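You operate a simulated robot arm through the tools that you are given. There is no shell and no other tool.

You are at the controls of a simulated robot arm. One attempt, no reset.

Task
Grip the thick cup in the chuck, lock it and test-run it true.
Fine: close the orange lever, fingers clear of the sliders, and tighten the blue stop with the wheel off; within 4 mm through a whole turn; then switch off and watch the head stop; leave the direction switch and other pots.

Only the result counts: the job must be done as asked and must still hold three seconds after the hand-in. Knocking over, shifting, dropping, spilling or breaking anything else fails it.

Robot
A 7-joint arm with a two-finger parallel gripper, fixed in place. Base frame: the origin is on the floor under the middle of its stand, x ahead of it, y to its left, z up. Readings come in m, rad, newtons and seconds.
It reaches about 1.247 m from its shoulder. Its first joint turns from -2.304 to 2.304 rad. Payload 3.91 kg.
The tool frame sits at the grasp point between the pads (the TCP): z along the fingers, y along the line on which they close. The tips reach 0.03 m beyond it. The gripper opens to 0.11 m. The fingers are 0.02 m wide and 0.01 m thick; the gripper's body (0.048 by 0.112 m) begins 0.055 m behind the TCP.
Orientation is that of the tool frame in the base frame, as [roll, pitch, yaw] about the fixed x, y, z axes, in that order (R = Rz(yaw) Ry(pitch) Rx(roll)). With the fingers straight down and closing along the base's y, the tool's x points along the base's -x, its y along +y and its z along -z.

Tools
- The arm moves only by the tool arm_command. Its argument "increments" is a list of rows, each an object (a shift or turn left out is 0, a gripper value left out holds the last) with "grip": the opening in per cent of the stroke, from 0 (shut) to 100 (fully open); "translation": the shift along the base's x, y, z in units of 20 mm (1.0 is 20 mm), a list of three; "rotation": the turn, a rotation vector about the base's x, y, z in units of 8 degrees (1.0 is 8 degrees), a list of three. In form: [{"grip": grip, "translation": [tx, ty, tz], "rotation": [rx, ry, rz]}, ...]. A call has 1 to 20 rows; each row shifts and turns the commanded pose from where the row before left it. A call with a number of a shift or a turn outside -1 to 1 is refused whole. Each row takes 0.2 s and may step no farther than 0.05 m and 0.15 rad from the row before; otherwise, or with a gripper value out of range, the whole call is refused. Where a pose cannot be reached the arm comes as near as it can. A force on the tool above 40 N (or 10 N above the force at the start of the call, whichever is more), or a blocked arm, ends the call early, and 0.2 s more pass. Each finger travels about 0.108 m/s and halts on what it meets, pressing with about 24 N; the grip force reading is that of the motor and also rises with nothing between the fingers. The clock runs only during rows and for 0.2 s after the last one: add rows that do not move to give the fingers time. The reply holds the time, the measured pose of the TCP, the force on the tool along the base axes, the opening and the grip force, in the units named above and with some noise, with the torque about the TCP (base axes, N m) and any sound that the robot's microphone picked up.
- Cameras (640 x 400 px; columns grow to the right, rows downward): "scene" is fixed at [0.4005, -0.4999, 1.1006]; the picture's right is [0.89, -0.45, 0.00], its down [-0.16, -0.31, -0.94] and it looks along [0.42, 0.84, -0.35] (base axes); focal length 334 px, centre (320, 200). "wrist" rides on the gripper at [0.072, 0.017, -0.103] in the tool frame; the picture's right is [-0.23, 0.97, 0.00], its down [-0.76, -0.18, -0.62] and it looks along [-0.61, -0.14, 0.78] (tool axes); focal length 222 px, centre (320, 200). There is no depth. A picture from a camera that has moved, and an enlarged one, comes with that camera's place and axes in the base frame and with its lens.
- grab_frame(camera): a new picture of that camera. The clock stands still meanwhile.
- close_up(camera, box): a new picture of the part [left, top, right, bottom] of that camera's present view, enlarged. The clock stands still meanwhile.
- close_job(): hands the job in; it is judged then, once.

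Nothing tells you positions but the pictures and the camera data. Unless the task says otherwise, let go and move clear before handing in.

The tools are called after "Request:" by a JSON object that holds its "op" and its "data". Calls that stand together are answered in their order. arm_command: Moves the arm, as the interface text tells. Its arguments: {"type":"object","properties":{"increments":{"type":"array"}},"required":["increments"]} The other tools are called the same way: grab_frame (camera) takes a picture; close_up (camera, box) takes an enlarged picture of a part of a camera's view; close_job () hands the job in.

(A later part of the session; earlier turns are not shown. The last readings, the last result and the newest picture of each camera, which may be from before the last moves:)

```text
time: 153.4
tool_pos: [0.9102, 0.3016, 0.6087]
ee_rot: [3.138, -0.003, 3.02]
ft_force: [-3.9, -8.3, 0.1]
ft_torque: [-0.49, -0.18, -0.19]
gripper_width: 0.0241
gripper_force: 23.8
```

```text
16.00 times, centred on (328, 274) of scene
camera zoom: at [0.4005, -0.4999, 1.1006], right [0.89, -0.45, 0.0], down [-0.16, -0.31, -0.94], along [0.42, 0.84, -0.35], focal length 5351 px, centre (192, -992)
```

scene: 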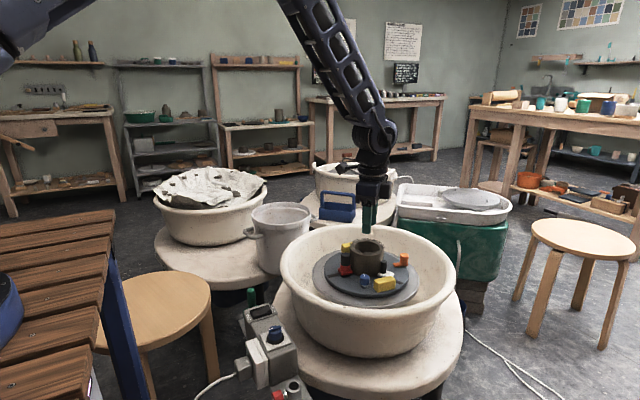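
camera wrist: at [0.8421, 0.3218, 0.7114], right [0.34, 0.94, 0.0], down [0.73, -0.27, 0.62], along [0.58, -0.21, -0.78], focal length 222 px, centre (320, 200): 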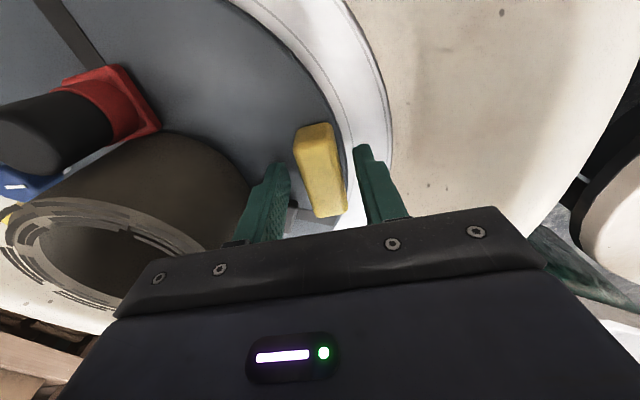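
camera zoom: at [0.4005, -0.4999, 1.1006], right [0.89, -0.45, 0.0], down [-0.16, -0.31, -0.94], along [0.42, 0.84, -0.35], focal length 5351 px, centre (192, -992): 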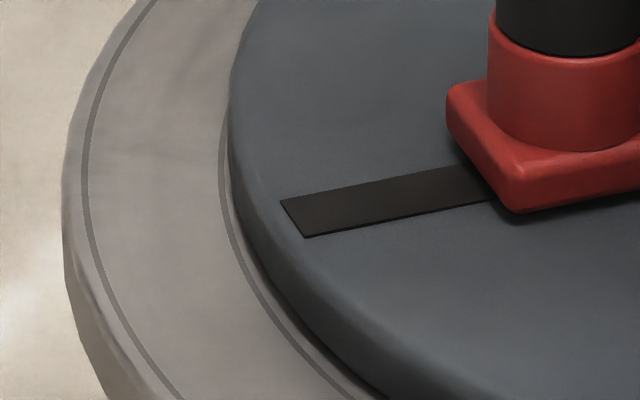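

The plate slipped outward by a few mm. I'll measure where it sits now.

Request:
{"op": "close_up", "data": {"camera": "scene", "box": [388, 265, 428, 290]}}

Request:
{"op": "close_up", "data": {"camera": "scene", "box": [344, 282, 384, 307]}}

Request:
{"op": "close_up", "data": {"camera": "scene", "box": [310, 230, 420, 300]}}

```text
16.00 times, centred on (408, 278) of scene
camera zoom: at [0.4005, -0.4999, 1.1006], right [0.89, -0.45, 0.0], down [-0.16, -0.31, -0.94], along [0.42, 0.84, -0.35], focal length 5351 px, centre (-1088, -1040)
```

zoom: 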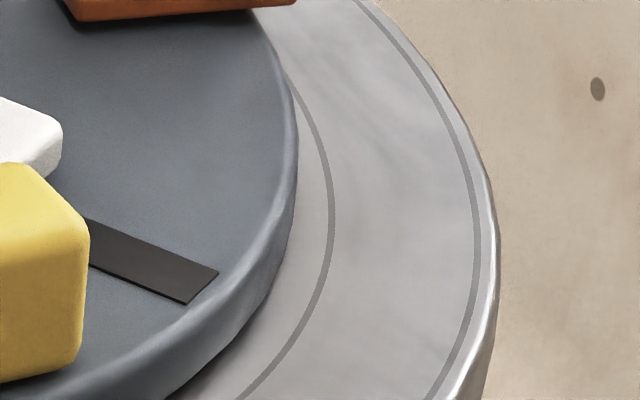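

```text
16.00 times, centred on (364, 294) of scene
camera zoom: at [0.4005, -0.4999, 1.1006], right [0.89, -0.45, 0.0], down [-0.16, -0.31, -0.94], along [0.42, 0.84, -0.35], focal length 5351 px, centre (-384, -1312)
```

zoom: 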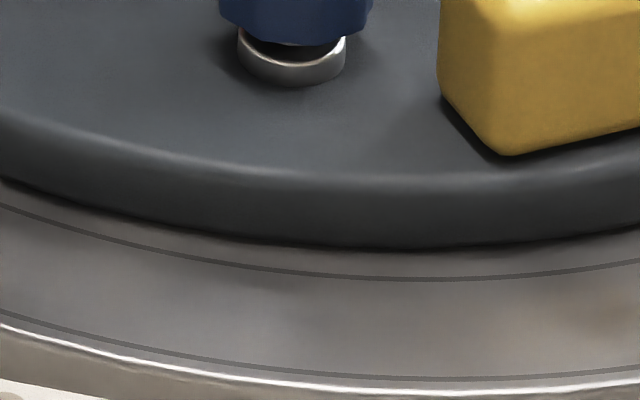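

```text
5.71 times, centred on (365, 265) of scene
camera zoom: at [0.4005, -0.4999, 1.1006], right [0.89, -0.45, 0.0], down [-0.16, -0.31, -0.94], along [0.42, 0.84, -0.35], focal length 1911 px, centre (63, -171)
```

zoom: 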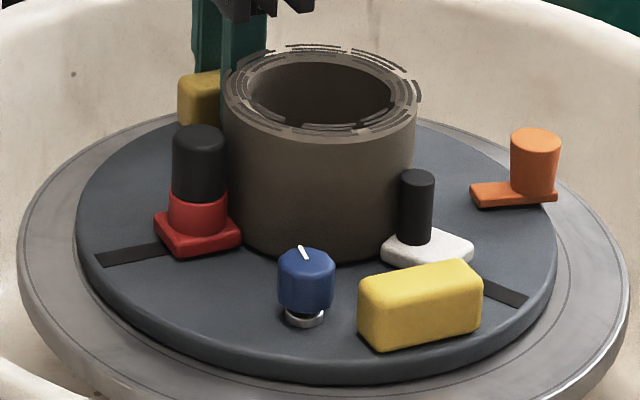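

The plate jumped about 6 mm to the other side, because it sticks hard and then slips. Slow pushing is too coarse, so I'll let go and use light taps on the block instead. First, release and reposition with closed fingers outside the block.

Request:
{"op": "arm_command", "data": {"increments": [{"grip": 45}, {"grip": 45}, {"translation": [0, 0, 0.6]}, {"translation": [0, 0, 1]}, {"translation": [0, 0, 1]}, {"grip": 0, "translation": [0, 1, 0]}, {"translation": [0, 1, 0]}, {"translation": [0, 0.6, 0]}, {}]}}

Request:
{"op": "grab_frame", "data": {"camera": "wrist"}}

Request:
{"op": "close_up", "data": {"camera": "wrist", "box": [220, 80, 380, 180]}}

Request:
{"op": "close_up", "data": {"camera": "scene", "box": [310, 230, 420, 300]}}

```text
time: 155.4
tool_pos: [0.9095, 0.3505, 0.6604]
ee_rot: [3.141, -0.001, 3.02]
ft_force: [0.2, 0.9, 0.9]
ft_torque: [-0.02, -0.02, -0.02]
gripper_width: 0.0001
gripper_force: 24.0
```

```text
taken
camera wrist: at [0.8414, 0.3759, 0.7629], right [0.34, 0.94, 0.0], down [0.73, -0.27, 0.62], along [0.58, -0.21, -0.78], focal length 222 px, centre (320, 200)
```

wrist: 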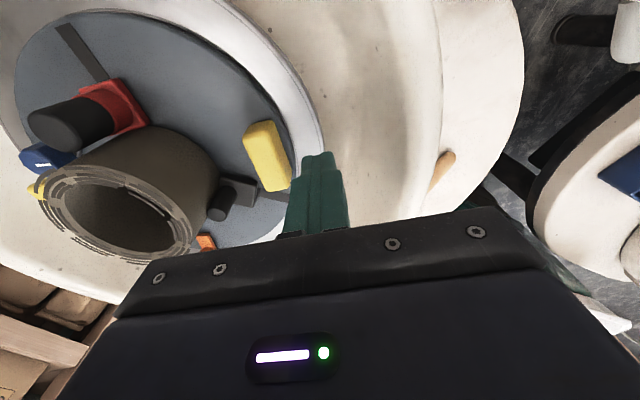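

```text
4.00 times, centred on (300, 130) of wrist
camera zoom: at [0.8414, 0.3759, 0.7629], right [0.34, 0.94, 0.0], down [0.73, -0.27, 0.62], along [0.58, -0.21, -0.78], focal length 888 px, centre (400, 480)
```

zoom: 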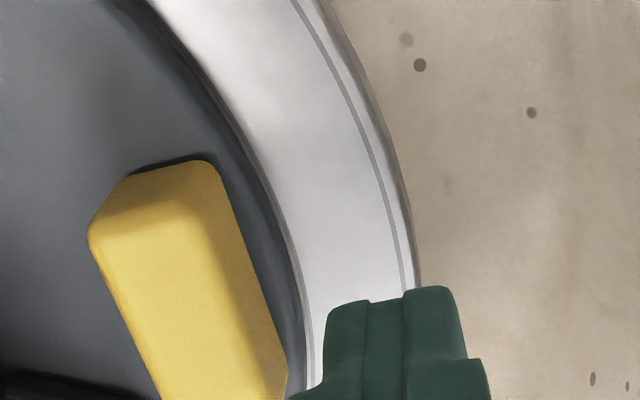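

```text
5.71 times, centred on (365, 265) of scene
camera zoom: at [0.4005, -0.4999, 1.1006], right [0.89, -0.45, 0.0], down [-0.16, -0.31, -0.94], along [0.42, 0.84, -0.35], focal length 1911 px, centre (63, -171)
```

zoom: 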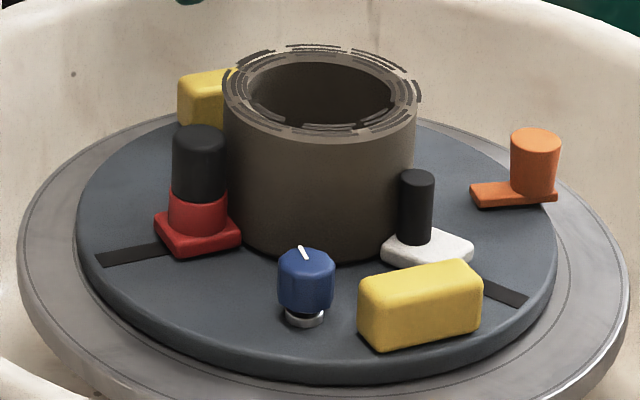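

The fingers are outside the block again. I'll lower, move to about 10 mm from the block, then give one light tap (11 mm advance, immediate retreat).

Request:
{"op": "arm_command", "data": {"increments": [{"translation": [0, 0, -0.9]}, {"translation": [0, 0, -0.9]}, {"translation": [0, 0, -0.75]}, {"translation": [0, -0.35, 0]}, {"translation": [0, -0.35, 0]}, {}]}}

Request:
{"op": "close_up", "data": {"camera": "wrist", "box": [220, 100, 380, 200]}}

```text
time: 156.8
tool_pos: [0.9099, 0.3366, 0.6116]
ee_rot: [3.141, -0.001, 3.018]
ft_force: [-0.2, 0.3, -1.1]
ft_torque: [-0.02, 0.01, -0.03]
gripper_width: 0.0
gripper_force: 24.6
```

```text
4.00 times, centred on (300, 150) of wrist
camera zoom: at [0.8415, 0.3633, 0.713], right [0.35, 0.94, 0.0], down [0.73, -0.27, 0.62], along [0.58, -0.22, -0.78], focal length 888 px, centre (400, 400)
```

zoom: 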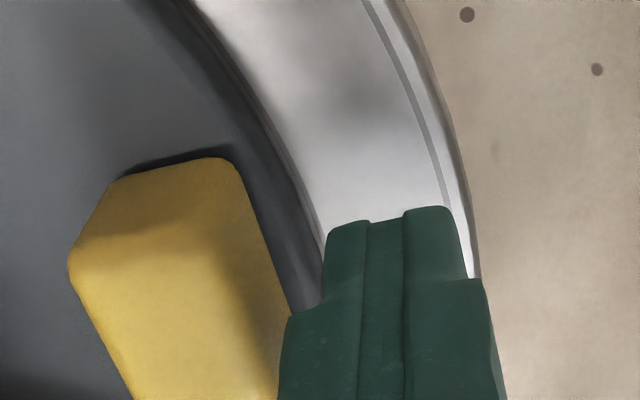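

Request:
{"op": "arm_command", "data": {"increments": [{"translation": [0, -0.6, 0]}, {"translation": [0, 0.6, 0]}, {}]}}

Request:
{"op": "close_up", "data": {"camera": "scene", "box": [308, 262, 348, 287]}}

Request:
{"op": "close_up", "data": {"camera": "scene", "box": [344, 282, 384, 307]}}

```text
time: 157.6
tool_pos: [0.9105, 0.3376, 0.6092]
ee_rot: [-3.141, 0.001, 3.018]
ft_force: [0.4, -0.4, 0.3]
ft_torque: [-0.01, 0.0, 0.0]
gripper_width: 0.0
gripper_force: 24.1
```

```text
16.00 times, centred on (328, 274) of scene
camera zoom: at [0.4005, -0.4999, 1.1006], right [0.89, -0.45, 0.0], down [-0.16, -0.31, -0.94], along [0.42, 0.84, -0.35], focal length 5351 px, centre (192, -992)
```

zoom: 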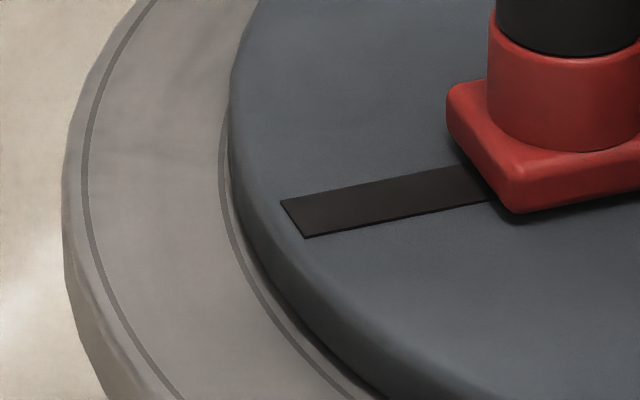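

```text
16.00 times, centred on (364, 294) of scene
camera zoom: at [0.4005, -0.4999, 1.1006], right [0.89, -0.45, 0.0], down [-0.16, -0.31, -0.94], along [0.42, 0.84, -0.35], focal length 5351 px, centre (-384, -1312)
```

zoom: 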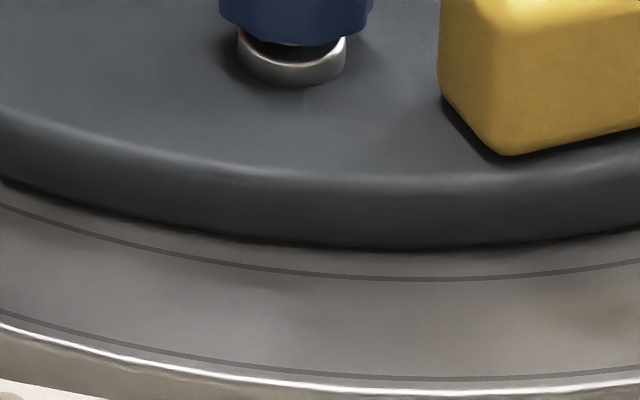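

No movement from that tap. I'll try a slightly quicker one with about 2 mm overtravel.

Request:
{"op": "arm_command", "data": {"increments": [{"translation": [0, 0.3, 0]}, {}, {"translation": [0, -0.98, 0]}, {"translation": [0, 0.68, 0]}, {}]}}

Request:
{"op": "close_up", "data": {"camera": "scene", "box": [308, 262, 348, 287]}}

Request:
{"op": "close_up", "data": {"camera": "scene", "box": [344, 282, 384, 307]}}

```text
time: 158.8
tool_pos: [0.9111, 0.34, 0.6083]
ee_rot: [-3.141, -0.002, 3.018]
ft_force: [0.1, -0.2, 0.4]
ft_torque: [0.01, 0.04, 0.0]
gripper_width: 0.0
gripper_force: 23.8
```

```text
16.00 times, centred on (328, 274) of scene
camera zoom: at [0.4005, -0.4999, 1.1006], right [0.89, -0.45, 0.0], down [-0.16, -0.31, -0.94], along [0.42, 0.84, -0.35], focal length 5351 px, centre (192, -992)
```

zoom: 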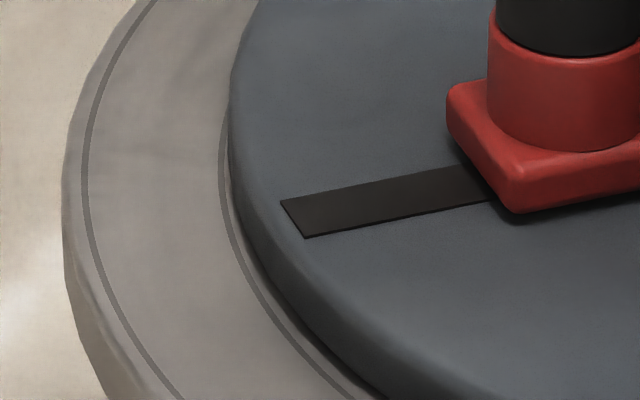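

```text
16.00 times, centred on (364, 294) of scene
camera zoom: at [0.4005, -0.4999, 1.1006], right [0.89, -0.45, 0.0], down [-0.16, -0.31, -0.94], along [0.42, 0.84, -0.35], focal length 5351 px, centre (-384, -1312)
```

zoom: 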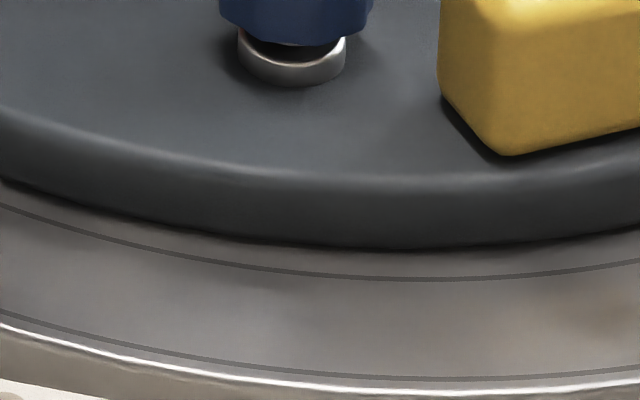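

Still no movement; perhaps the finger isn't reaching the block. I'll find the exact contact point slowly.

Request:
{"op": "arm_command", "data": {"increments": [{"translation": [0, -0.2, 0]}, {"translation": [0, -0.2, 0]}, {"translation": [0, -0.1, 0]}, {}]}}

Request:
{"op": "arm_command", "data": {"increments": [{"translation": [0, -0.05, 0]}, {}]}}

Request:
{"op": "arm_command", "data": {"increments": [{"translation": [0, -0.05, 0]}, {}]}}

```text
time: 159.8
tool_pos: [0.9116, 0.329, 0.6085]
ee_rot: [-3.14, 0.001, 3.02]
ft_force: [0.2, 0.1, -0.3]
ft_torque: [-0.02, 0.01, 0.01]
gripper_width: 0.0
gripper_force: 24.0
```

```text
time: 160.4
tool_pos: [0.911, 0.327, 0.6093]
ee_rot: [3.141, 0.0, 3.019]
ft_force: [-0.2, 0.4, 0.6]
ft_torque: [0.01, 0.02, 0.0]
gripper_width: 0.0
gripper_force: 23.9
```

```text
time: 161.0
tool_pos: [0.9119, 0.3249, 0.6092]
ee_rot: [3.139, -0.001, 3.02]
ft_force: [-0.6, -0.8, 0.6]
ft_torque: [0.0, 0.02, -0.02]
gripper_width: 0.0001
gripper_force: 23.9
```

Request:
{"op": "arm_command", "data": {"increments": [{"translation": [0, -0.05, 0]}, {}]}}

Request:
{"op": "arm_command", "data": {"increments": [{"translation": [0, -0.05, 0]}, {}]}}

Request:
{"op": "arm_command", "data": {"increments": [{"translation": [0, -0.05, 0]}, {}]}}

```text
time: 161.6
tool_pos: [0.9111, 0.3241, 0.6103]
ee_rot: [-3.141, 0.0, 3.02]
ft_force: [-0.1, 0.3, 0.0]
ft_torque: [0.02, -0.03, 0.02]
gripper_width: 0.0
gripper_force: 24.1
```

```text
time: 162.2
tool_pos: [0.9115, 0.3241, 0.6094]
ee_rot: [3.141, 0.001, 3.021]
ft_force: [1.4, 3.4, -0.6]
ft_torque: [0.05, -0.03, 0.05]
gripper_width: 0.0
gripper_force: 24.2
```

```text
time: 162.8
tool_pos: [0.9115, 0.3234, 0.6103]
ee_rot: [3.14, 0.001, 3.018]
ft_force: [3.5, 13.4, -2.7]
ft_torque: [0.24, -0.01, 0.04]
gripper_width: 0.0
gripper_force: 23.5
```

Contact is at commanded y ≈ 0.3238. Now a tap with about 2.5 mm overtravel from 12 mm away.

Request:
{"op": "arm_command", "data": {"increments": [{"translation": [0, 0.6, 0]}, {}, {"translation": [0, -0.66, 0]}, {"translation": [0, 0.66, 0]}, {}]}}

Request:
{"op": "close_up", "data": {"camera": "scene", "box": [308, 262, 348, 287]}}

Request:
{"op": "close_up", "data": {"camera": "scene", "box": [344, 282, 384, 307]}}

```text
time: 164.0
tool_pos: [0.9107, 0.3344, 0.6073]
ee_rot: [3.141, 0.0, 3.018]
ft_force: [-0.1, 0.3, -0.4]
ft_torque: [0.02, 0.0, -0.02]
gripper_width: 0.0001
gripper_force: 24.2
```

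```text
16.00 times, centred on (328, 274) of scene
camera zoom: at [0.4005, -0.4999, 1.1006], right [0.89, -0.45, 0.0], down [-0.16, -0.31, -0.94], along [0.42, 0.84, -0.35], focal length 5351 px, centre (192, -992)
```

zoom: 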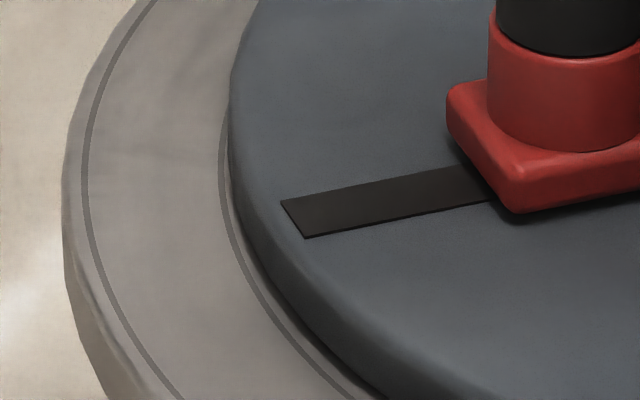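

```text
16.00 times, centred on (364, 294) of scene
camera zoom: at [0.4005, -0.4999, 1.1006], right [0.89, -0.45, 0.0], down [-0.16, -0.31, -0.94], along [0.42, 0.84, -0.35], focal length 5351 px, centre (-384, -1312)
```

zoom: 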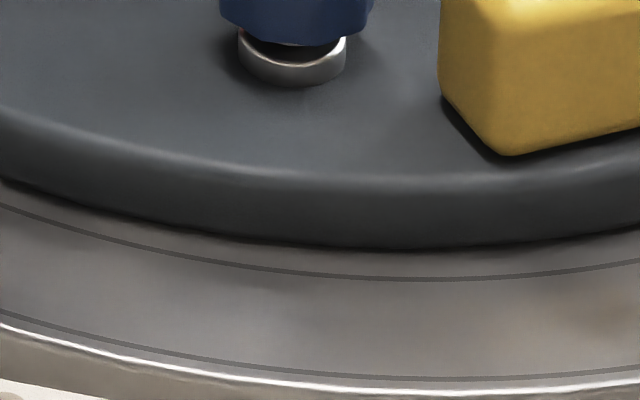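

Request:
{"op": "arm_command", "data": {"increments": [{"translation": [0, -0.71, 0]}, {"translation": [0, 0.71, 0]}, {}]}}

Request:
{"op": "close_up", "data": {"camera": "scene", "box": [308, 262, 348, 287]}}

Request:
{"op": "close_up", "data": {"camera": "scene", "box": [344, 282, 384, 307]}}

```text
time: 164.8
tool_pos: [0.9102, 0.3356, 0.6077]
ee_rot: [3.142, -0.001, 3.02]
ft_force: [-0.1, -0.9, -0.2]
ft_torque: [-0.01, 0.02, 0.04]
gripper_width: 0.0001
gripper_force: 23.6
```

```text
16.00 times, centred on (328, 274) of scene
camera zoom: at [0.4005, -0.4999, 1.1006], right [0.89, -0.45, 0.0], down [-0.16, -0.31, -0.94], along [0.42, 0.84, -0.35], focal length 5351 px, centre (192, -992)
```

zoom: 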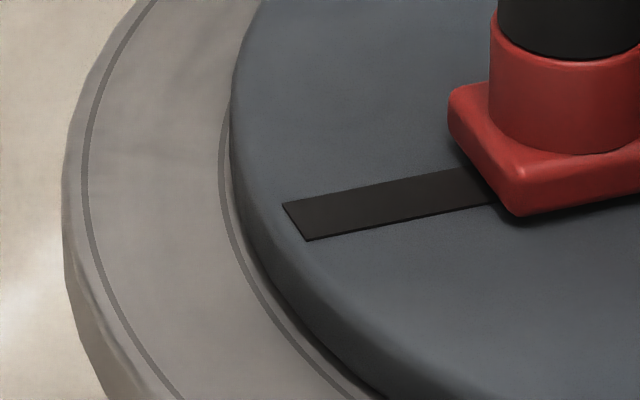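

```text
16.00 times, centred on (364, 294) of scene
camera zoom: at [0.4005, -0.4999, 1.1006], right [0.89, -0.45, 0.0], down [-0.16, -0.31, -0.94], along [0.42, 0.84, -0.35], focal length 5351 px, centre (-384, -1312)
```

zoom: 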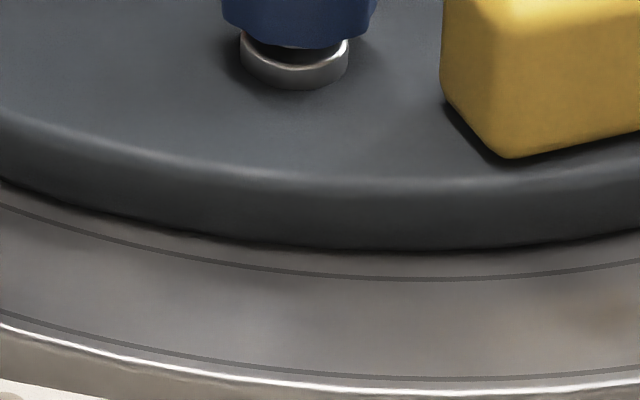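

That tap moved the plate by just under 1 mm, so tapping gives fine control. Next tap a bit further.

Request:
{"op": "arm_command", "data": {"increments": [{"translation": [0, -0.77, 0]}, {"translation": [0, 0.7, 0]}, {}]}}

Request:
{"op": "close_up", "data": {"camera": "scene", "box": [308, 262, 348, 287]}}

Request:
{"op": "close_up", "data": {"camera": "scene", "box": [344, 282, 384, 307]}}

```text
time: 165.6
tool_pos: [0.9113, 0.3321, 0.6102]
ee_rot: [-3.14, -0.002, 3.017]
ft_force: [-0.6, 1.1, 0.6]
ft_torque: [-0.03, -0.01, 0.0]
gripper_width: 0.0001
gripper_force: 24.0
```

```text
16.00 times, centred on (328, 274) of scene
camera zoom: at [0.4005, -0.4999, 1.1006], right [0.89, -0.45, 0.0], down [-0.16, -0.31, -0.94], along [0.42, 0.84, -0.35], focal length 5351 px, centre (192, -992)
```

zoom: 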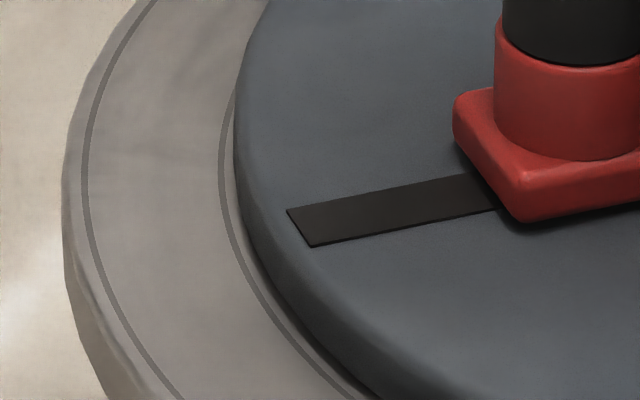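

```text
16.00 times, centred on (364, 294) of scene
camera zoom: at [0.4005, -0.4999, 1.1006], right [0.89, -0.45, 0.0], down [-0.16, -0.31, -0.94], along [0.42, 0.84, -0.35], focal length 5351 px, centre (-384, -1312)
```

zoom: 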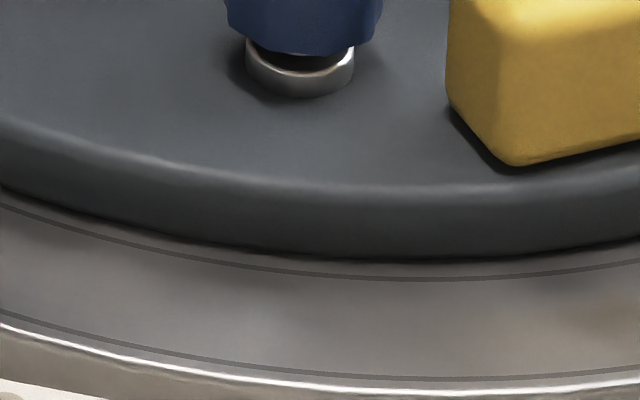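

Request:
{"op": "close_up", "data": {"camera": "scene", "box": [388, 265, 428, 290]}}

Request:
{"op": "close_up", "data": {"camera": "wrist", "box": [180, 0, 340, 100]}}

```text
16.00 times, centred on (408, 278) of scene
camera zoom: at [0.4005, -0.4999, 1.1006], right [0.89, -0.45, 0.0], down [-0.16, -0.31, -0.94], along [0.42, 0.84, -0.35], focal length 5351 px, centre (-1088, -1040)
```

zoom: 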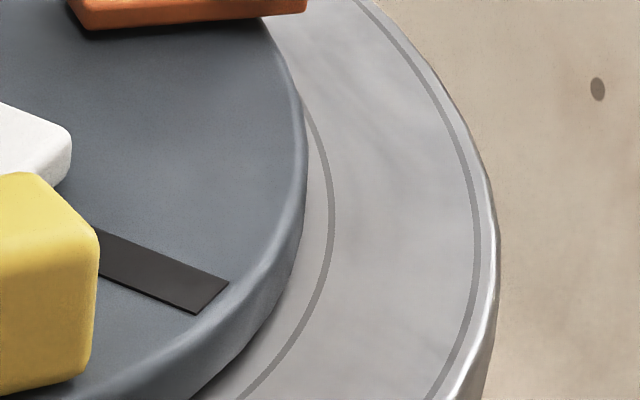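

```text
4.00 times, centred on (260, 50) of wrist
camera zoom: at [0.8424, 0.3585, 0.7116], right [0.34, 0.94, 0.0], down [0.73, -0.27, 0.62], along [0.58, -0.22, -0.78], focal length 888 px, centre (560, 800)
```

zoom: 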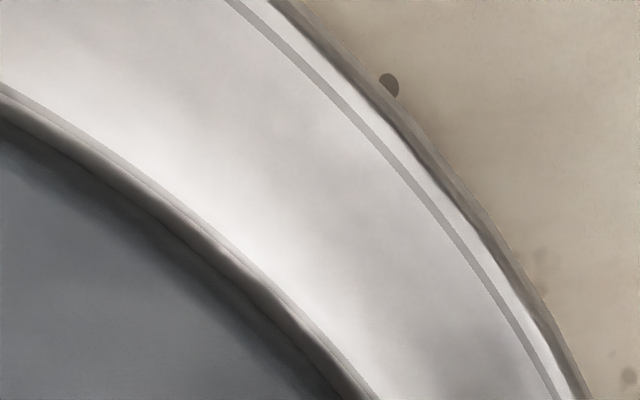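

The plate is now within about 1.7 mm of concentric (offset about -1.5, +0.9 mm), and the cup's own offset partly cancels that. That is good enough, so I'll retreat and go look at the power rocker for the test run.

Request:
{"op": "arm_command", "data": {"increments": [{"translation": [0, 0.5, 0]}, {"translation": [0, 0.2, 0.8]}, {"translation": [0, 0, 1]}, {"translation": [0, 0, 1]}, {"translation": [0, 0, 1]}, {"translation": [0, 0, 1]}, {"translation": [0, 0, 1]}, {"translation": [0, 0, 1]}, {"translation": [0, 0, 1]}, {"translation": [0, 0, 1]}, {"translation": [-0.9, -0.3, 0.4], "rotation": [0, 0, 0.5]}, {"translation": [-1, -0.3, 0], "rotation": [0, 0, 0.4]}, {"translation": [-1, -0.3, 0]}, {"translation": [-1, -0.3, 0]}, {"translation": [-1, -0.3, 0]}, {"translation": [-1, -0.3, 0]}, {"translation": [-1, -0.3, 0]}, {"translation": [-1, -0.3, 0]}, {"translation": [-1, -0.3, 0]}, {}]}}

Request:
{"op": "grab_frame", "data": {"camera": "wrist"}}

Request:
{"op": "close_up", "data": {"camera": "scene", "box": [310, 230, 420, 300]}}

```text
time: 169.8
tool_pos: [0.7327, 0.2912, 0.7918]
ee_rot: [-3.141, 0.001, -3.138]
ft_force: [0.5, -0.3, 0.5]
ft_torque: [-0.01, -0.03, 0.03]
gripper_width: 0.0001
gripper_force: 24.1
```

```text
taken
camera wrist: at [0.6605, 0.3093, 0.8957], right [0.22, 0.97, 0.0], down [0.76, -0.18, 0.62], along [0.61, -0.14, -0.78], focal length 222 px, centre (320, 200)
```

wrist: 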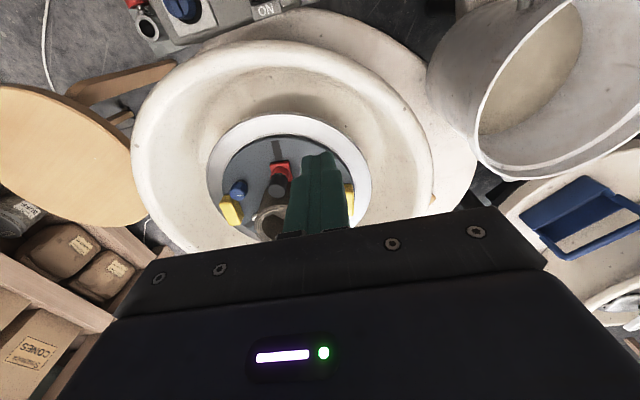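

```text
5.71 times, centred on (365, 265) of scene
camera zoom: at [0.4005, -0.4999, 1.1006], right [0.89, -0.45, 0.0], down [-0.16, -0.31, -0.94], along [0.42, 0.84, -0.35], focal length 1911 px, centre (63, -171)
```

zoom: 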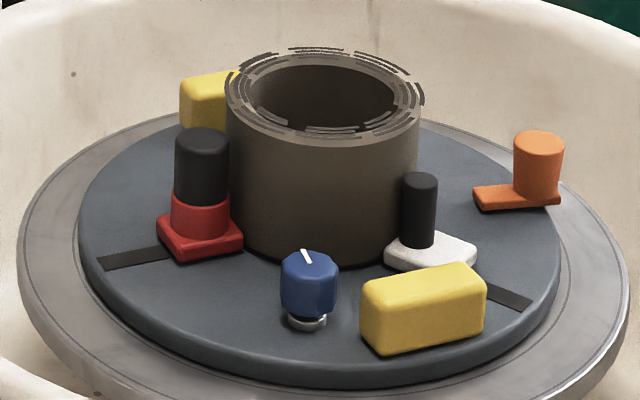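

The chuck looks unchanged. Moving on to above the power rocker near (0.60, 0.24).

Request:
{"op": "arm_command", "data": {"increments": [{"translation": [-1, -0.4, 0]}, {"translation": [-1, -0.4, 0]}, {"translation": [-1, -0.4, 0]}, {"translation": [-1, -0.4, 0]}, {"translation": [-1, -0.4, 0]}, {"translation": [-1, -0.4, -0.5]}, {"translation": [-0.5, -0.1, -1]}, {"translation": [0, 0, -1]}, {"translation": [0, 0, -1]}, {}, {}]}}

Request:
{"op": "grab_frame", "data": {"camera": "wrist"}}

Request:
{"op": "close_up", "data": {"camera": "wrist", "box": [240, 40, 400, 150]}}

Request:
{"op": "close_up", "data": {"camera": "scene", "box": [230, 280, 310, 360]}}

```text
time: 172.2
tool_pos: [0.6026, 0.2429, 0.7243]
ee_rot: [3.14, 0.0, -3.138]
ft_force: [0.6, 0.4, -0.2]
ft_torque: [0.01, 0.01, -0.02]
gripper_width: 0.0
gripper_force: 23.8
```

```text
taken
camera wrist: at [0.5308, 0.2604, 0.8262], right [0.22, 0.97, 0.0], down [0.76, -0.18, 0.62], along [0.61, -0.14, -0.78], focal length 222 px, centre (320, 200)
```

wrist: 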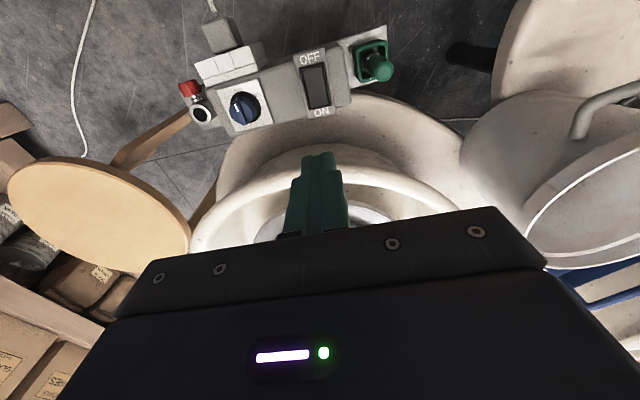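

```text
3.64 times, centred on (320, 95) of wrist
camera zoom: at [0.5308, 0.2604, 0.8262], right [0.22, 0.97, 0.0], down [0.76, -0.18, 0.62], along [0.61, -0.14, -0.78], focal length 808 px, centre (320, 582)
```

zoom: 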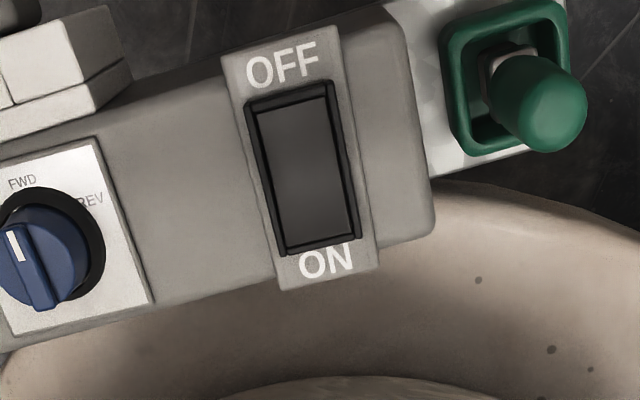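

```text
5.00 times, centred on (270, 320) of scene
camera zoom: at [0.4005, -0.4999, 1.1006], right [0.89, -0.45, 0.0], down [-0.16, -0.31, -0.94], along [0.42, 0.84, -0.35], focal length 1672 px, centre (570, -400)
```

zoom: 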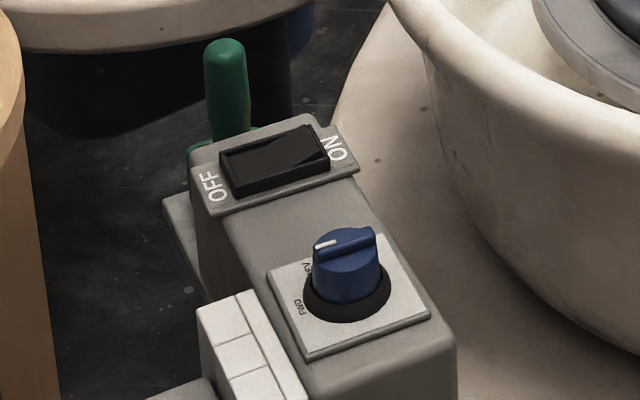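

The rocker is near (0.597, 0.2385, 0.4945), with OFF at the -x end and ON at the +x end. I'll come down over the ON half with closed fingers, staying clear of the direction switch and green lever.

Request:
{"op": "arm_command", "data": {"increments": [{"translation": [0.32, -0.22, -0.9]}, {"translation": [0, 0, -1]}, {"translation": [0, 0, -1]}, {"translation": [0, 0, -1]}, {"translation": [0, 0, -1]}, {"translation": [0, 0, -1]}, {"translation": [0, 0, -1]}, {"translation": [0, 0, -1]}, {}, {}]}}

Request:
{"op": "grab_frame", "data": {"camera": "wrist"}}

Request:
{"op": "close_up", "data": {"camera": "scene", "box": [230, 260, 310, 340]}}

```text
time: 174.4
tool_pos: [0.6083, 0.2412, 0.5668]
ee_rot: [-3.142, 0.0, -3.137]
ft_force: [0.2, 0.7, 1.2]
ft_torque: [-0.04, -0.02, 0.02]
gripper_width: 0.0002
gripper_force: 25.0
```

```text
taken
camera wrist: at [0.5371, 0.2569, 0.6686], right [0.22, 0.97, 0.0], down [0.76, -0.18, 0.62], along [0.61, -0.14, -0.78], focal length 222 px, centre (320, 200)
```

wrist: 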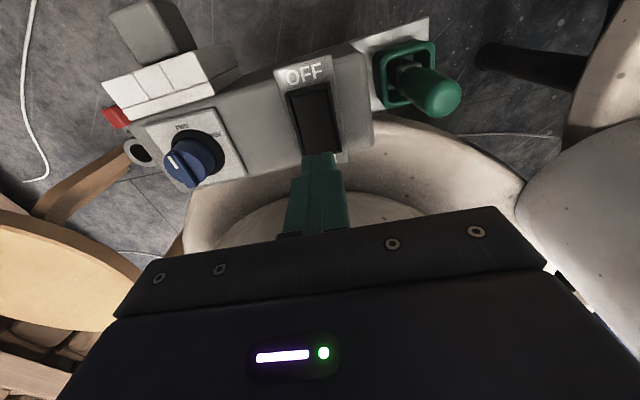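

```text
5.00 times, centred on (270, 300) of scene
camera zoom: at [0.4005, -0.4999, 1.1006], right [0.89, -0.45, 0.0], down [-0.16, -0.31, -0.94], along [0.42, 0.84, -0.35], focal length 1672 px, centre (570, -300)
```

zoom: 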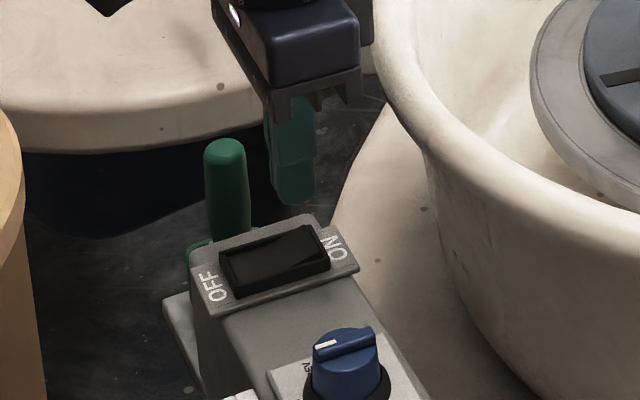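

The fingertip is lined up over the ON half. Lowering to just above, then pressing in small steps.

Request:
{"op": "arm_command", "data": {"increments": [{"translation": [0.05, -0.1, -0.5]}, {"translation": [0, 0, -0.5]}, {"translation": [0, 0, -0.4]}, {}]}}

Request:
{"op": "close_up", "data": {"camera": "scene", "box": [240, 285, 290, 325]}}

Request:
{"op": "close_up", "data": {"camera": "wrist", "box": [260, 60, 380, 170]}}

```text
time: 175.4
tool_pos: [0.6099, 0.2386, 0.5385]
ee_rot: [3.141, 0.0, -3.141]
ft_force: [-0.2, 0.0, -0.6]
ft_torque: [0.0, 0.01, 0.01]
gripper_width: 0.0
gripper_force: 24.5
```

```text
10.00 times, centred on (265, 305) of scene
camera zoom: at [0.4005, -0.4999, 1.1006], right [0.89, -0.45, 0.0], down [-0.16, -0.31, -0.94], along [0.42, 0.84, -0.35], focal length 3345 px, centre (870, -850)
```

zoom: 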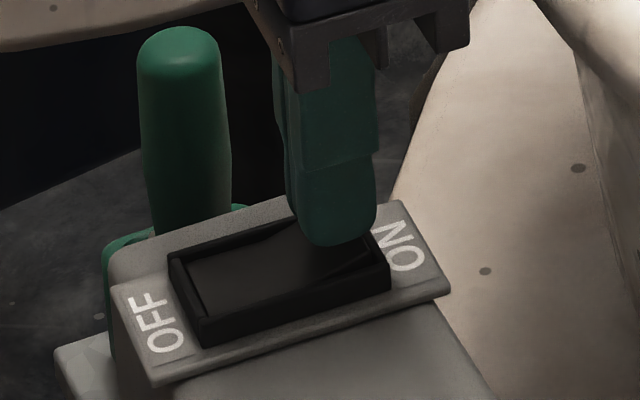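

```text
3.64 times, centred on (320, 115) of wrist
camera zoom: at [0.539, 0.2551, 0.6413], right [0.22, 0.97, 0.0], down [0.76, -0.18, 0.62], along [0.61, -0.14, -0.78], focal length 808 px, centre (320, 509)
```

zoom: 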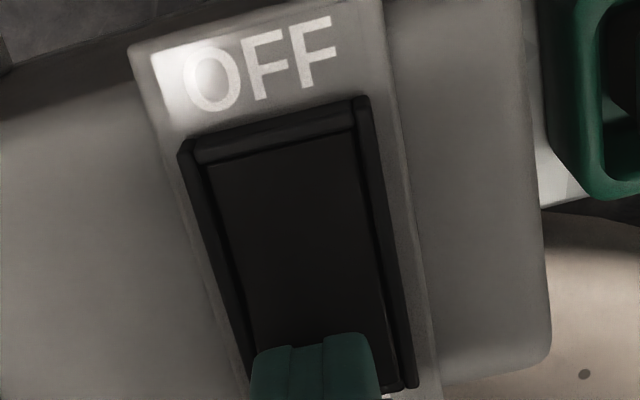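

Request:
{"op": "arm_command", "data": {"increments": [{"translation": [-0.1, 0.05, -0.25]}, {"translation": [0, 0, -0.2]}, {}]}}

Request:
{"op": "arm_command", "data": {"increments": [{"translation": [0, 0, -0.1]}, {}]}}

Request:
{"op": "close_up", "data": {"camera": "scene", "box": [240, 285, 290, 325]}}

```text
time: 176.0
tool_pos: [0.608, 0.2386, 0.5324]
ee_rot: [3.141, 0.002, -3.138]
ft_force: [-2.9, -2.7, 18.4]
ft_torque: [-0.1, 0.29, 0.12]
gripper_width: 0.0001
gripper_force: 24.3
stopped in row 3: the force on the tool passed its limit at 58 N (the readings are from after the stop); the commanded pose is now the measured one
```

```text
time: 176.4
tool_pos: [0.6099, 0.239, 0.5318]
ee_rot: [3.141, 0.003, -3.137]
ft_force: [-2.6, -4.8, 15.2]
ft_torque: [-0.1, 0.23, 0.08]
gripper_width: 0.0
gripper_force: 24.6
stopped in row 1: the force on the tool passed its limit at 50 N (the readings are from after the stop); the commanded pose is now the measured one
```

```text
10.00 times, centred on (265, 305) of scene
camera zoom: at [0.4005, -0.4999, 1.1006], right [0.89, -0.45, 0.0], down [-0.16, -0.31, -0.94], along [0.42, 0.84, -0.35], focal length 3345 px, centre (870, -850)
```

zoom: 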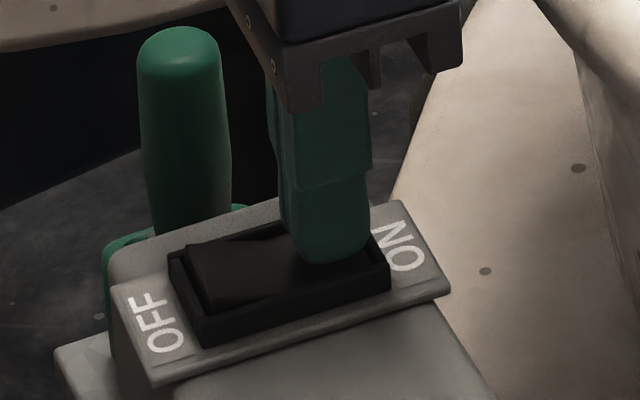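

The rocker has flipped: the OFF end is raised, so the wheel should be on. I'll lift off and watch the chuck.

Request:
{"op": "arm_command", "data": {"increments": [{"translation": [0, 0, 0.6]}, {"translation": [0, 0, 1]}]}}

Request:
{"op": "close_up", "data": {"camera": "scene", "box": [310, 230, 420, 300]}}

Request:
{"op": "close_up", "data": {"camera": "scene", "box": [240, 285, 290, 325]}}

```text
time: 177.0
tool_pos: [0.6095, 0.2409, 0.5635]
ee_rot: [3.141, 0.0, -3.137]
ft_force: [-0.7, -0.7, -0.1]
ft_torque: [-0.02, -0.02, 0.0]
gripper_width: 0.0001
gripper_force: 24.4
```

```text
5.71 times, centred on (365, 265) of scene
camera zoom: at [0.4005, -0.4999, 1.1006], right [0.89, -0.45, 0.0], down [-0.16, -0.31, -0.94], along [0.42, 0.84, -0.35], focal length 1911 px, centre (63, -171)
```

zoom: 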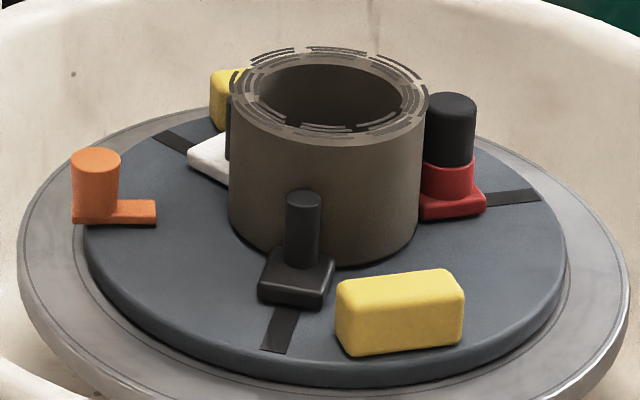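

```text
10.00 times, centred on (265, 305) of scene
camera zoom: at [0.4005, -0.4999, 1.1006], right [0.89, -0.45, 0.0], down [-0.16, -0.31, -0.94], along [0.42, 0.84, -0.35], focal length 3345 px, centre (870, -850)
```

zoom: 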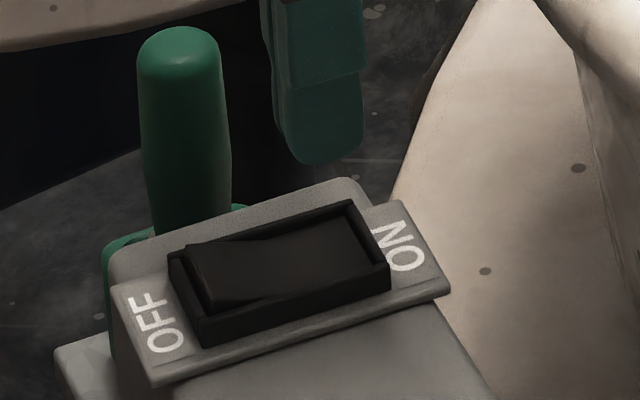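

The wheel is turning. I'll sample the cup's silhouette at several moments through at least a full turn to judge the runout.

Request:
{"op": "arm_command", "data": {"increments": [{}]}}

Request:
{"op": "close_up", "data": {"camera": "scene", "box": [310, 230, 420, 300]}}

Request:
{"op": "arm_command", "data": {"increments": [{}]}}

Request:
{"op": "close_up", "data": {"camera": "scene", "box": [310, 230, 420, 300]}}

Request:
{"op": "arm_command", "data": {"increments": [{}]}}

Request:
{"op": "close_up", "data": {"camera": "scene", "box": [310, 230, 420, 300]}}

Request:
{"op": "arm_command", "data": {"increments": [{}]}}

Request:
{"op": "close_up", "data": {"camera": "scene", "box": [310, 230, 420, 300]}}

```text
time: 177.4
tool_pos: [0.6088, 0.2406, 0.5633]
ee_rot: [3.141, 0.002, -3.14]
ft_force: [-0.6, -0.2, 0.2]
ft_torque: [-0.03, 0.02, -0.02]
gripper_width: 0.0005
gripper_force: 23.8
```

```text
5.71 times, centred on (365, 265) of scene
camera zoom: at [0.4005, -0.4999, 1.1006], right [0.89, -0.45, 0.0], down [-0.16, -0.31, -0.94], along [0.42, 0.84, -0.35], focal length 1911 px, centre (63, -171)
```

zoom: 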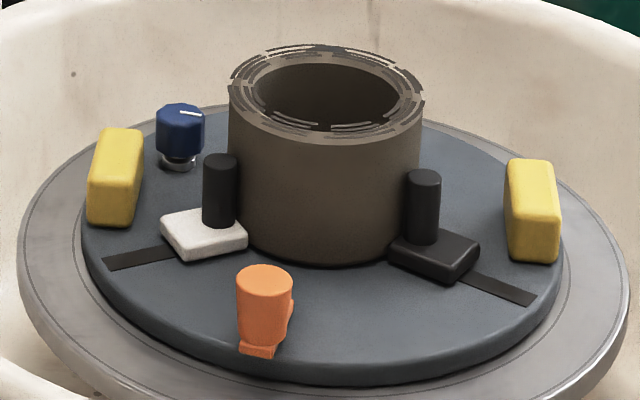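

```text
time: 177.8
tool_pos: [0.6095, 0.2411, 0.5647]
ee_rot: [3.14, 0.002, -3.137]
ft_force: [0.0, 0.0, -0.4]
ft_torque: [0.0, 0.02, -0.03]
gripper_width: 0.0
gripper_force: 23.5
```

```text
5.71 times, centred on (365, 265) of scene
camera zoom: at [0.4005, -0.4999, 1.1006], right [0.89, -0.45, 0.0], down [-0.16, -0.31, -0.94], along [0.42, 0.84, -0.35], focal length 1911 px, centre (63, -171)
```

zoom: 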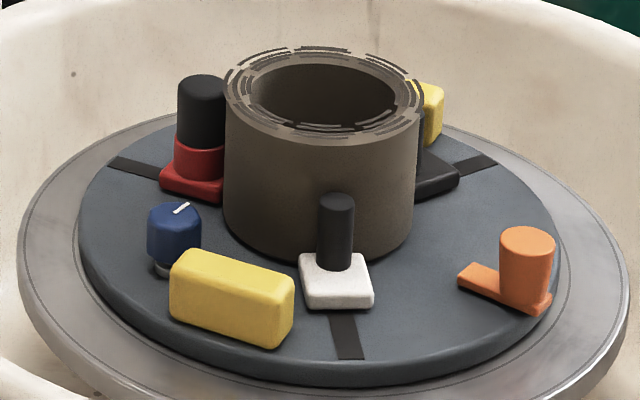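

```text
time: 178.2
tool_pos: [0.6099, 0.2396, 0.5648]
ee_rot: [3.142, 0.001, -3.137]
ft_force: [-0.9, -0.2, 0.3]
ft_torque: [-0.01, -0.02, 0.0]
gripper_width: 0.0
gripper_force: 24.2
```

```text
5.71 times, centred on (365, 265) of scene
camera zoom: at [0.4005, -0.4999, 1.1006], right [0.89, -0.45, 0.0], down [-0.16, -0.31, -0.94], along [0.42, 0.84, -0.35], focal length 1911 px, centre (63, -171)
```

zoom: 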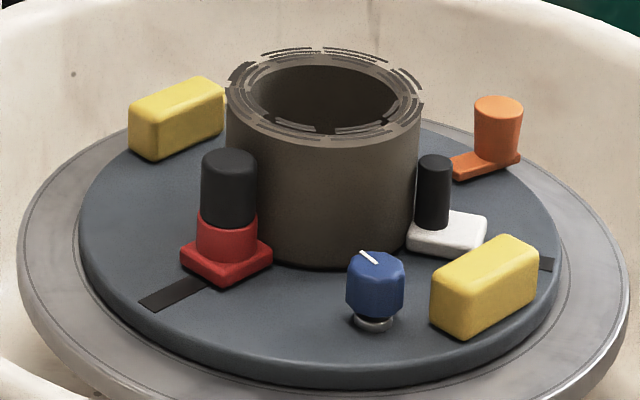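

```text
time: 178.6
tool_pos: [0.6096, 0.2404, 0.5651]
ee_rot: [3.14, 0.002, -3.136]
ft_force: [0.3, -0.6, 0.1]
ft_torque: [-0.01, -0.02, 0.01]
gripper_width: 0.0001
gripper_force: 24.3
```

```text
5.71 times, centred on (365, 265) of scene
camera zoom: at [0.4005, -0.4999, 1.1006], right [0.89, -0.45, 0.0], down [-0.16, -0.31, -0.94], along [0.42, 0.84, -0.35], focal length 1911 px, centre (63, -171)
```

zoom: 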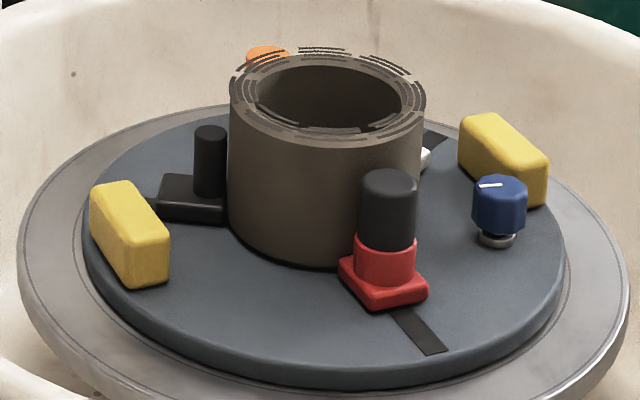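

The cup's silhouette only wanders by roughly 3 mm peak to peak through the turn. I'll sample a few more moments at higher zoom to be sure nothing is creeping.

Request:
{"op": "close_up", "data": {"camera": "scene", "box": [340, 238, 392, 268]}}

Request:
{"op": "arm_command", "data": {"increments": [{}]}}

Request:
{"op": "close_up", "data": {"camera": "scene", "box": [340, 238, 392, 268]}}

Request:
{"op": "arm_command", "data": {"increments": [{}]}}

Request:
{"op": "close_up", "data": {"camera": "scene", "box": [340, 238, 392, 268]}}

Request:
{"op": "arm_command", "data": {"increments": [{}]}}

Request:
{"op": "close_up", "data": {"camera": "scene", "box": [340, 238, 392, 268]}}

Request:
{"op": "arm_command", "data": {"increments": [{}]}}

Request:
{"op": "close_up", "data": {"camera": "scene", "box": [340, 238, 392, 268]}}

Request:
{"op": "close_up", "data": {"camera": "scene", "box": [310, 230, 420, 300]}}

```text
12.31 times, centred on (366, 253) of scene
camera zoom: at [0.4005, -0.4999, 1.1006], right [0.89, -0.45, 0.0], down [-0.16, -0.31, -0.94], along [0.42, 0.84, -0.35], focal length 4116 px, centre (-246, -452)
```

zoom: 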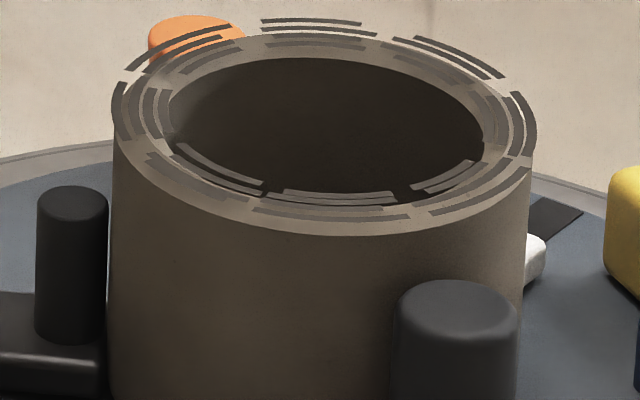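

```text
time: 179.0
tool_pos: [0.6082, 0.2398, 0.5641]
ee_rot: [3.14, 0.0, -3.137]
ft_force: [-1.1, -0.2, -0.1]
ft_torque: [0.02, 0.03, 0.0]
gripper_width: 0.0002
gripper_force: 24.1
```

```text
12.31 times, centred on (366, 253) of scene
camera zoom: at [0.4005, -0.4999, 1.1006], right [0.89, -0.45, 0.0], down [-0.16, -0.31, -0.94], along [0.42, 0.84, -0.35], focal length 4116 px, centre (-246, -452)
```

zoom: 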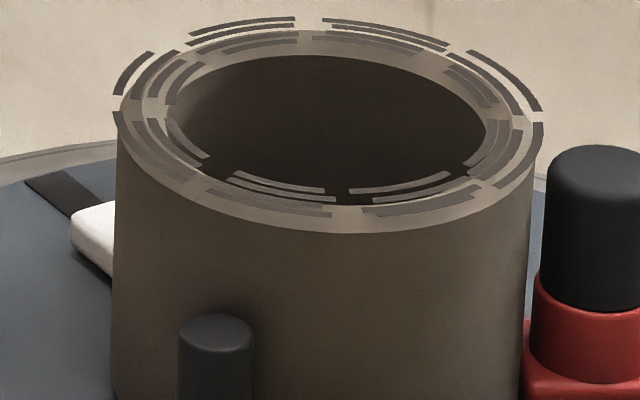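

```text
time: 179.4
tool_pos: [0.6092, 0.2414, 0.5645]
ee_rot: [3.139, 0.004, -3.139]
ft_force: [-0.3, 1.0, 0.2]
ft_torque: [-0.01, 0.01, 0.01]
gripper_width: 0.0
gripper_force: 23.7
```

```text
12.31 times, centred on (366, 253) of scene
camera zoom: at [0.4005, -0.4999, 1.1006], right [0.89, -0.45, 0.0], down [-0.16, -0.31, -0.94], along [0.42, 0.84, -0.35], focal length 4116 px, centre (-246, -452)
```

zoom: 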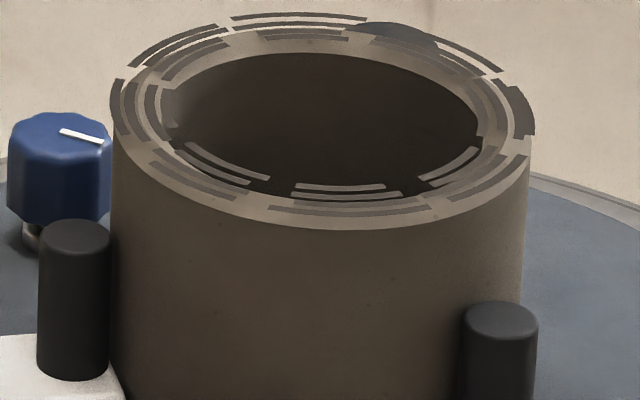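

```text
time: 179.8
tool_pos: [0.6087, 0.2409, 0.5635]
ee_rot: [-3.141, 0.001, -3.138]
ft_force: [-0.1, -0.2, 0.3]
ft_torque: [-0.04, 0.02, -0.01]
gripper_width: 0.0
gripper_force: 24.2
```

```text
12.31 times, centred on (366, 253) of scene
camera zoom: at [0.4005, -0.4999, 1.1006], right [0.89, -0.45, 0.0], down [-0.16, -0.31, -0.94], along [0.42, 0.84, -0.35], focal length 4116 px, centre (-246, -452)
```

zoom: 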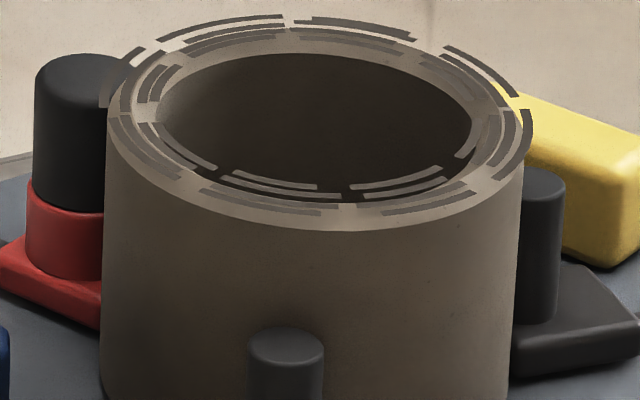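

```text
time: 180.2
tool_pos: [0.6081, 0.2408, 0.5639]
ee_rot: [3.139, 0.003, -3.137]
ft_force: [-0.4, 0.1, 0.0]
ft_torque: [-0.01, 0.01, 0.0]
gripper_width: 0.0
gripper_force: 23.7
```

```text
12.31 times, centred on (366, 253) of scene
camera zoom: at [0.4005, -0.4999, 1.1006], right [0.89, -0.45, 0.0], down [-0.16, -0.31, -0.94], along [0.42, 0.84, -0.35], focal length 4116 px, centre (-246, -452)
```

zoom: 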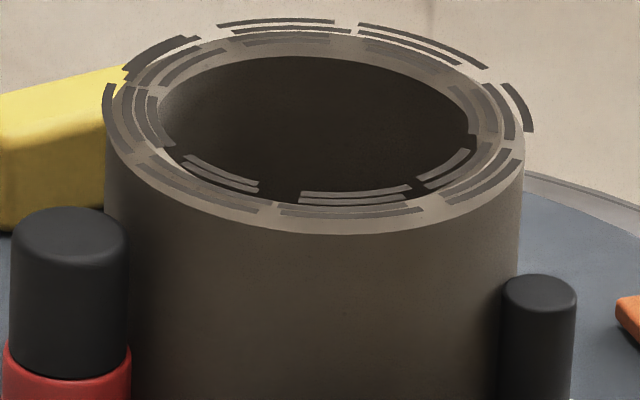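

```text
5.71 times, centred on (365, 265) of scene
camera zoom: at [0.4005, -0.4999, 1.1006], right [0.89, -0.45, 0.0], down [-0.16, -0.31, -0.94], along [0.42, 0.84, -0.35], focal length 1911 px, centre (63, -171)
```

zoom: 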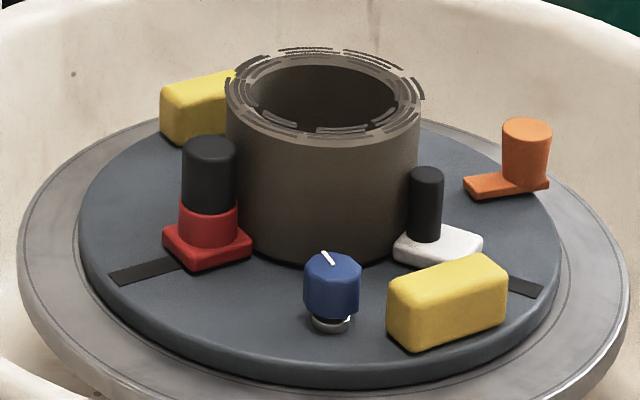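

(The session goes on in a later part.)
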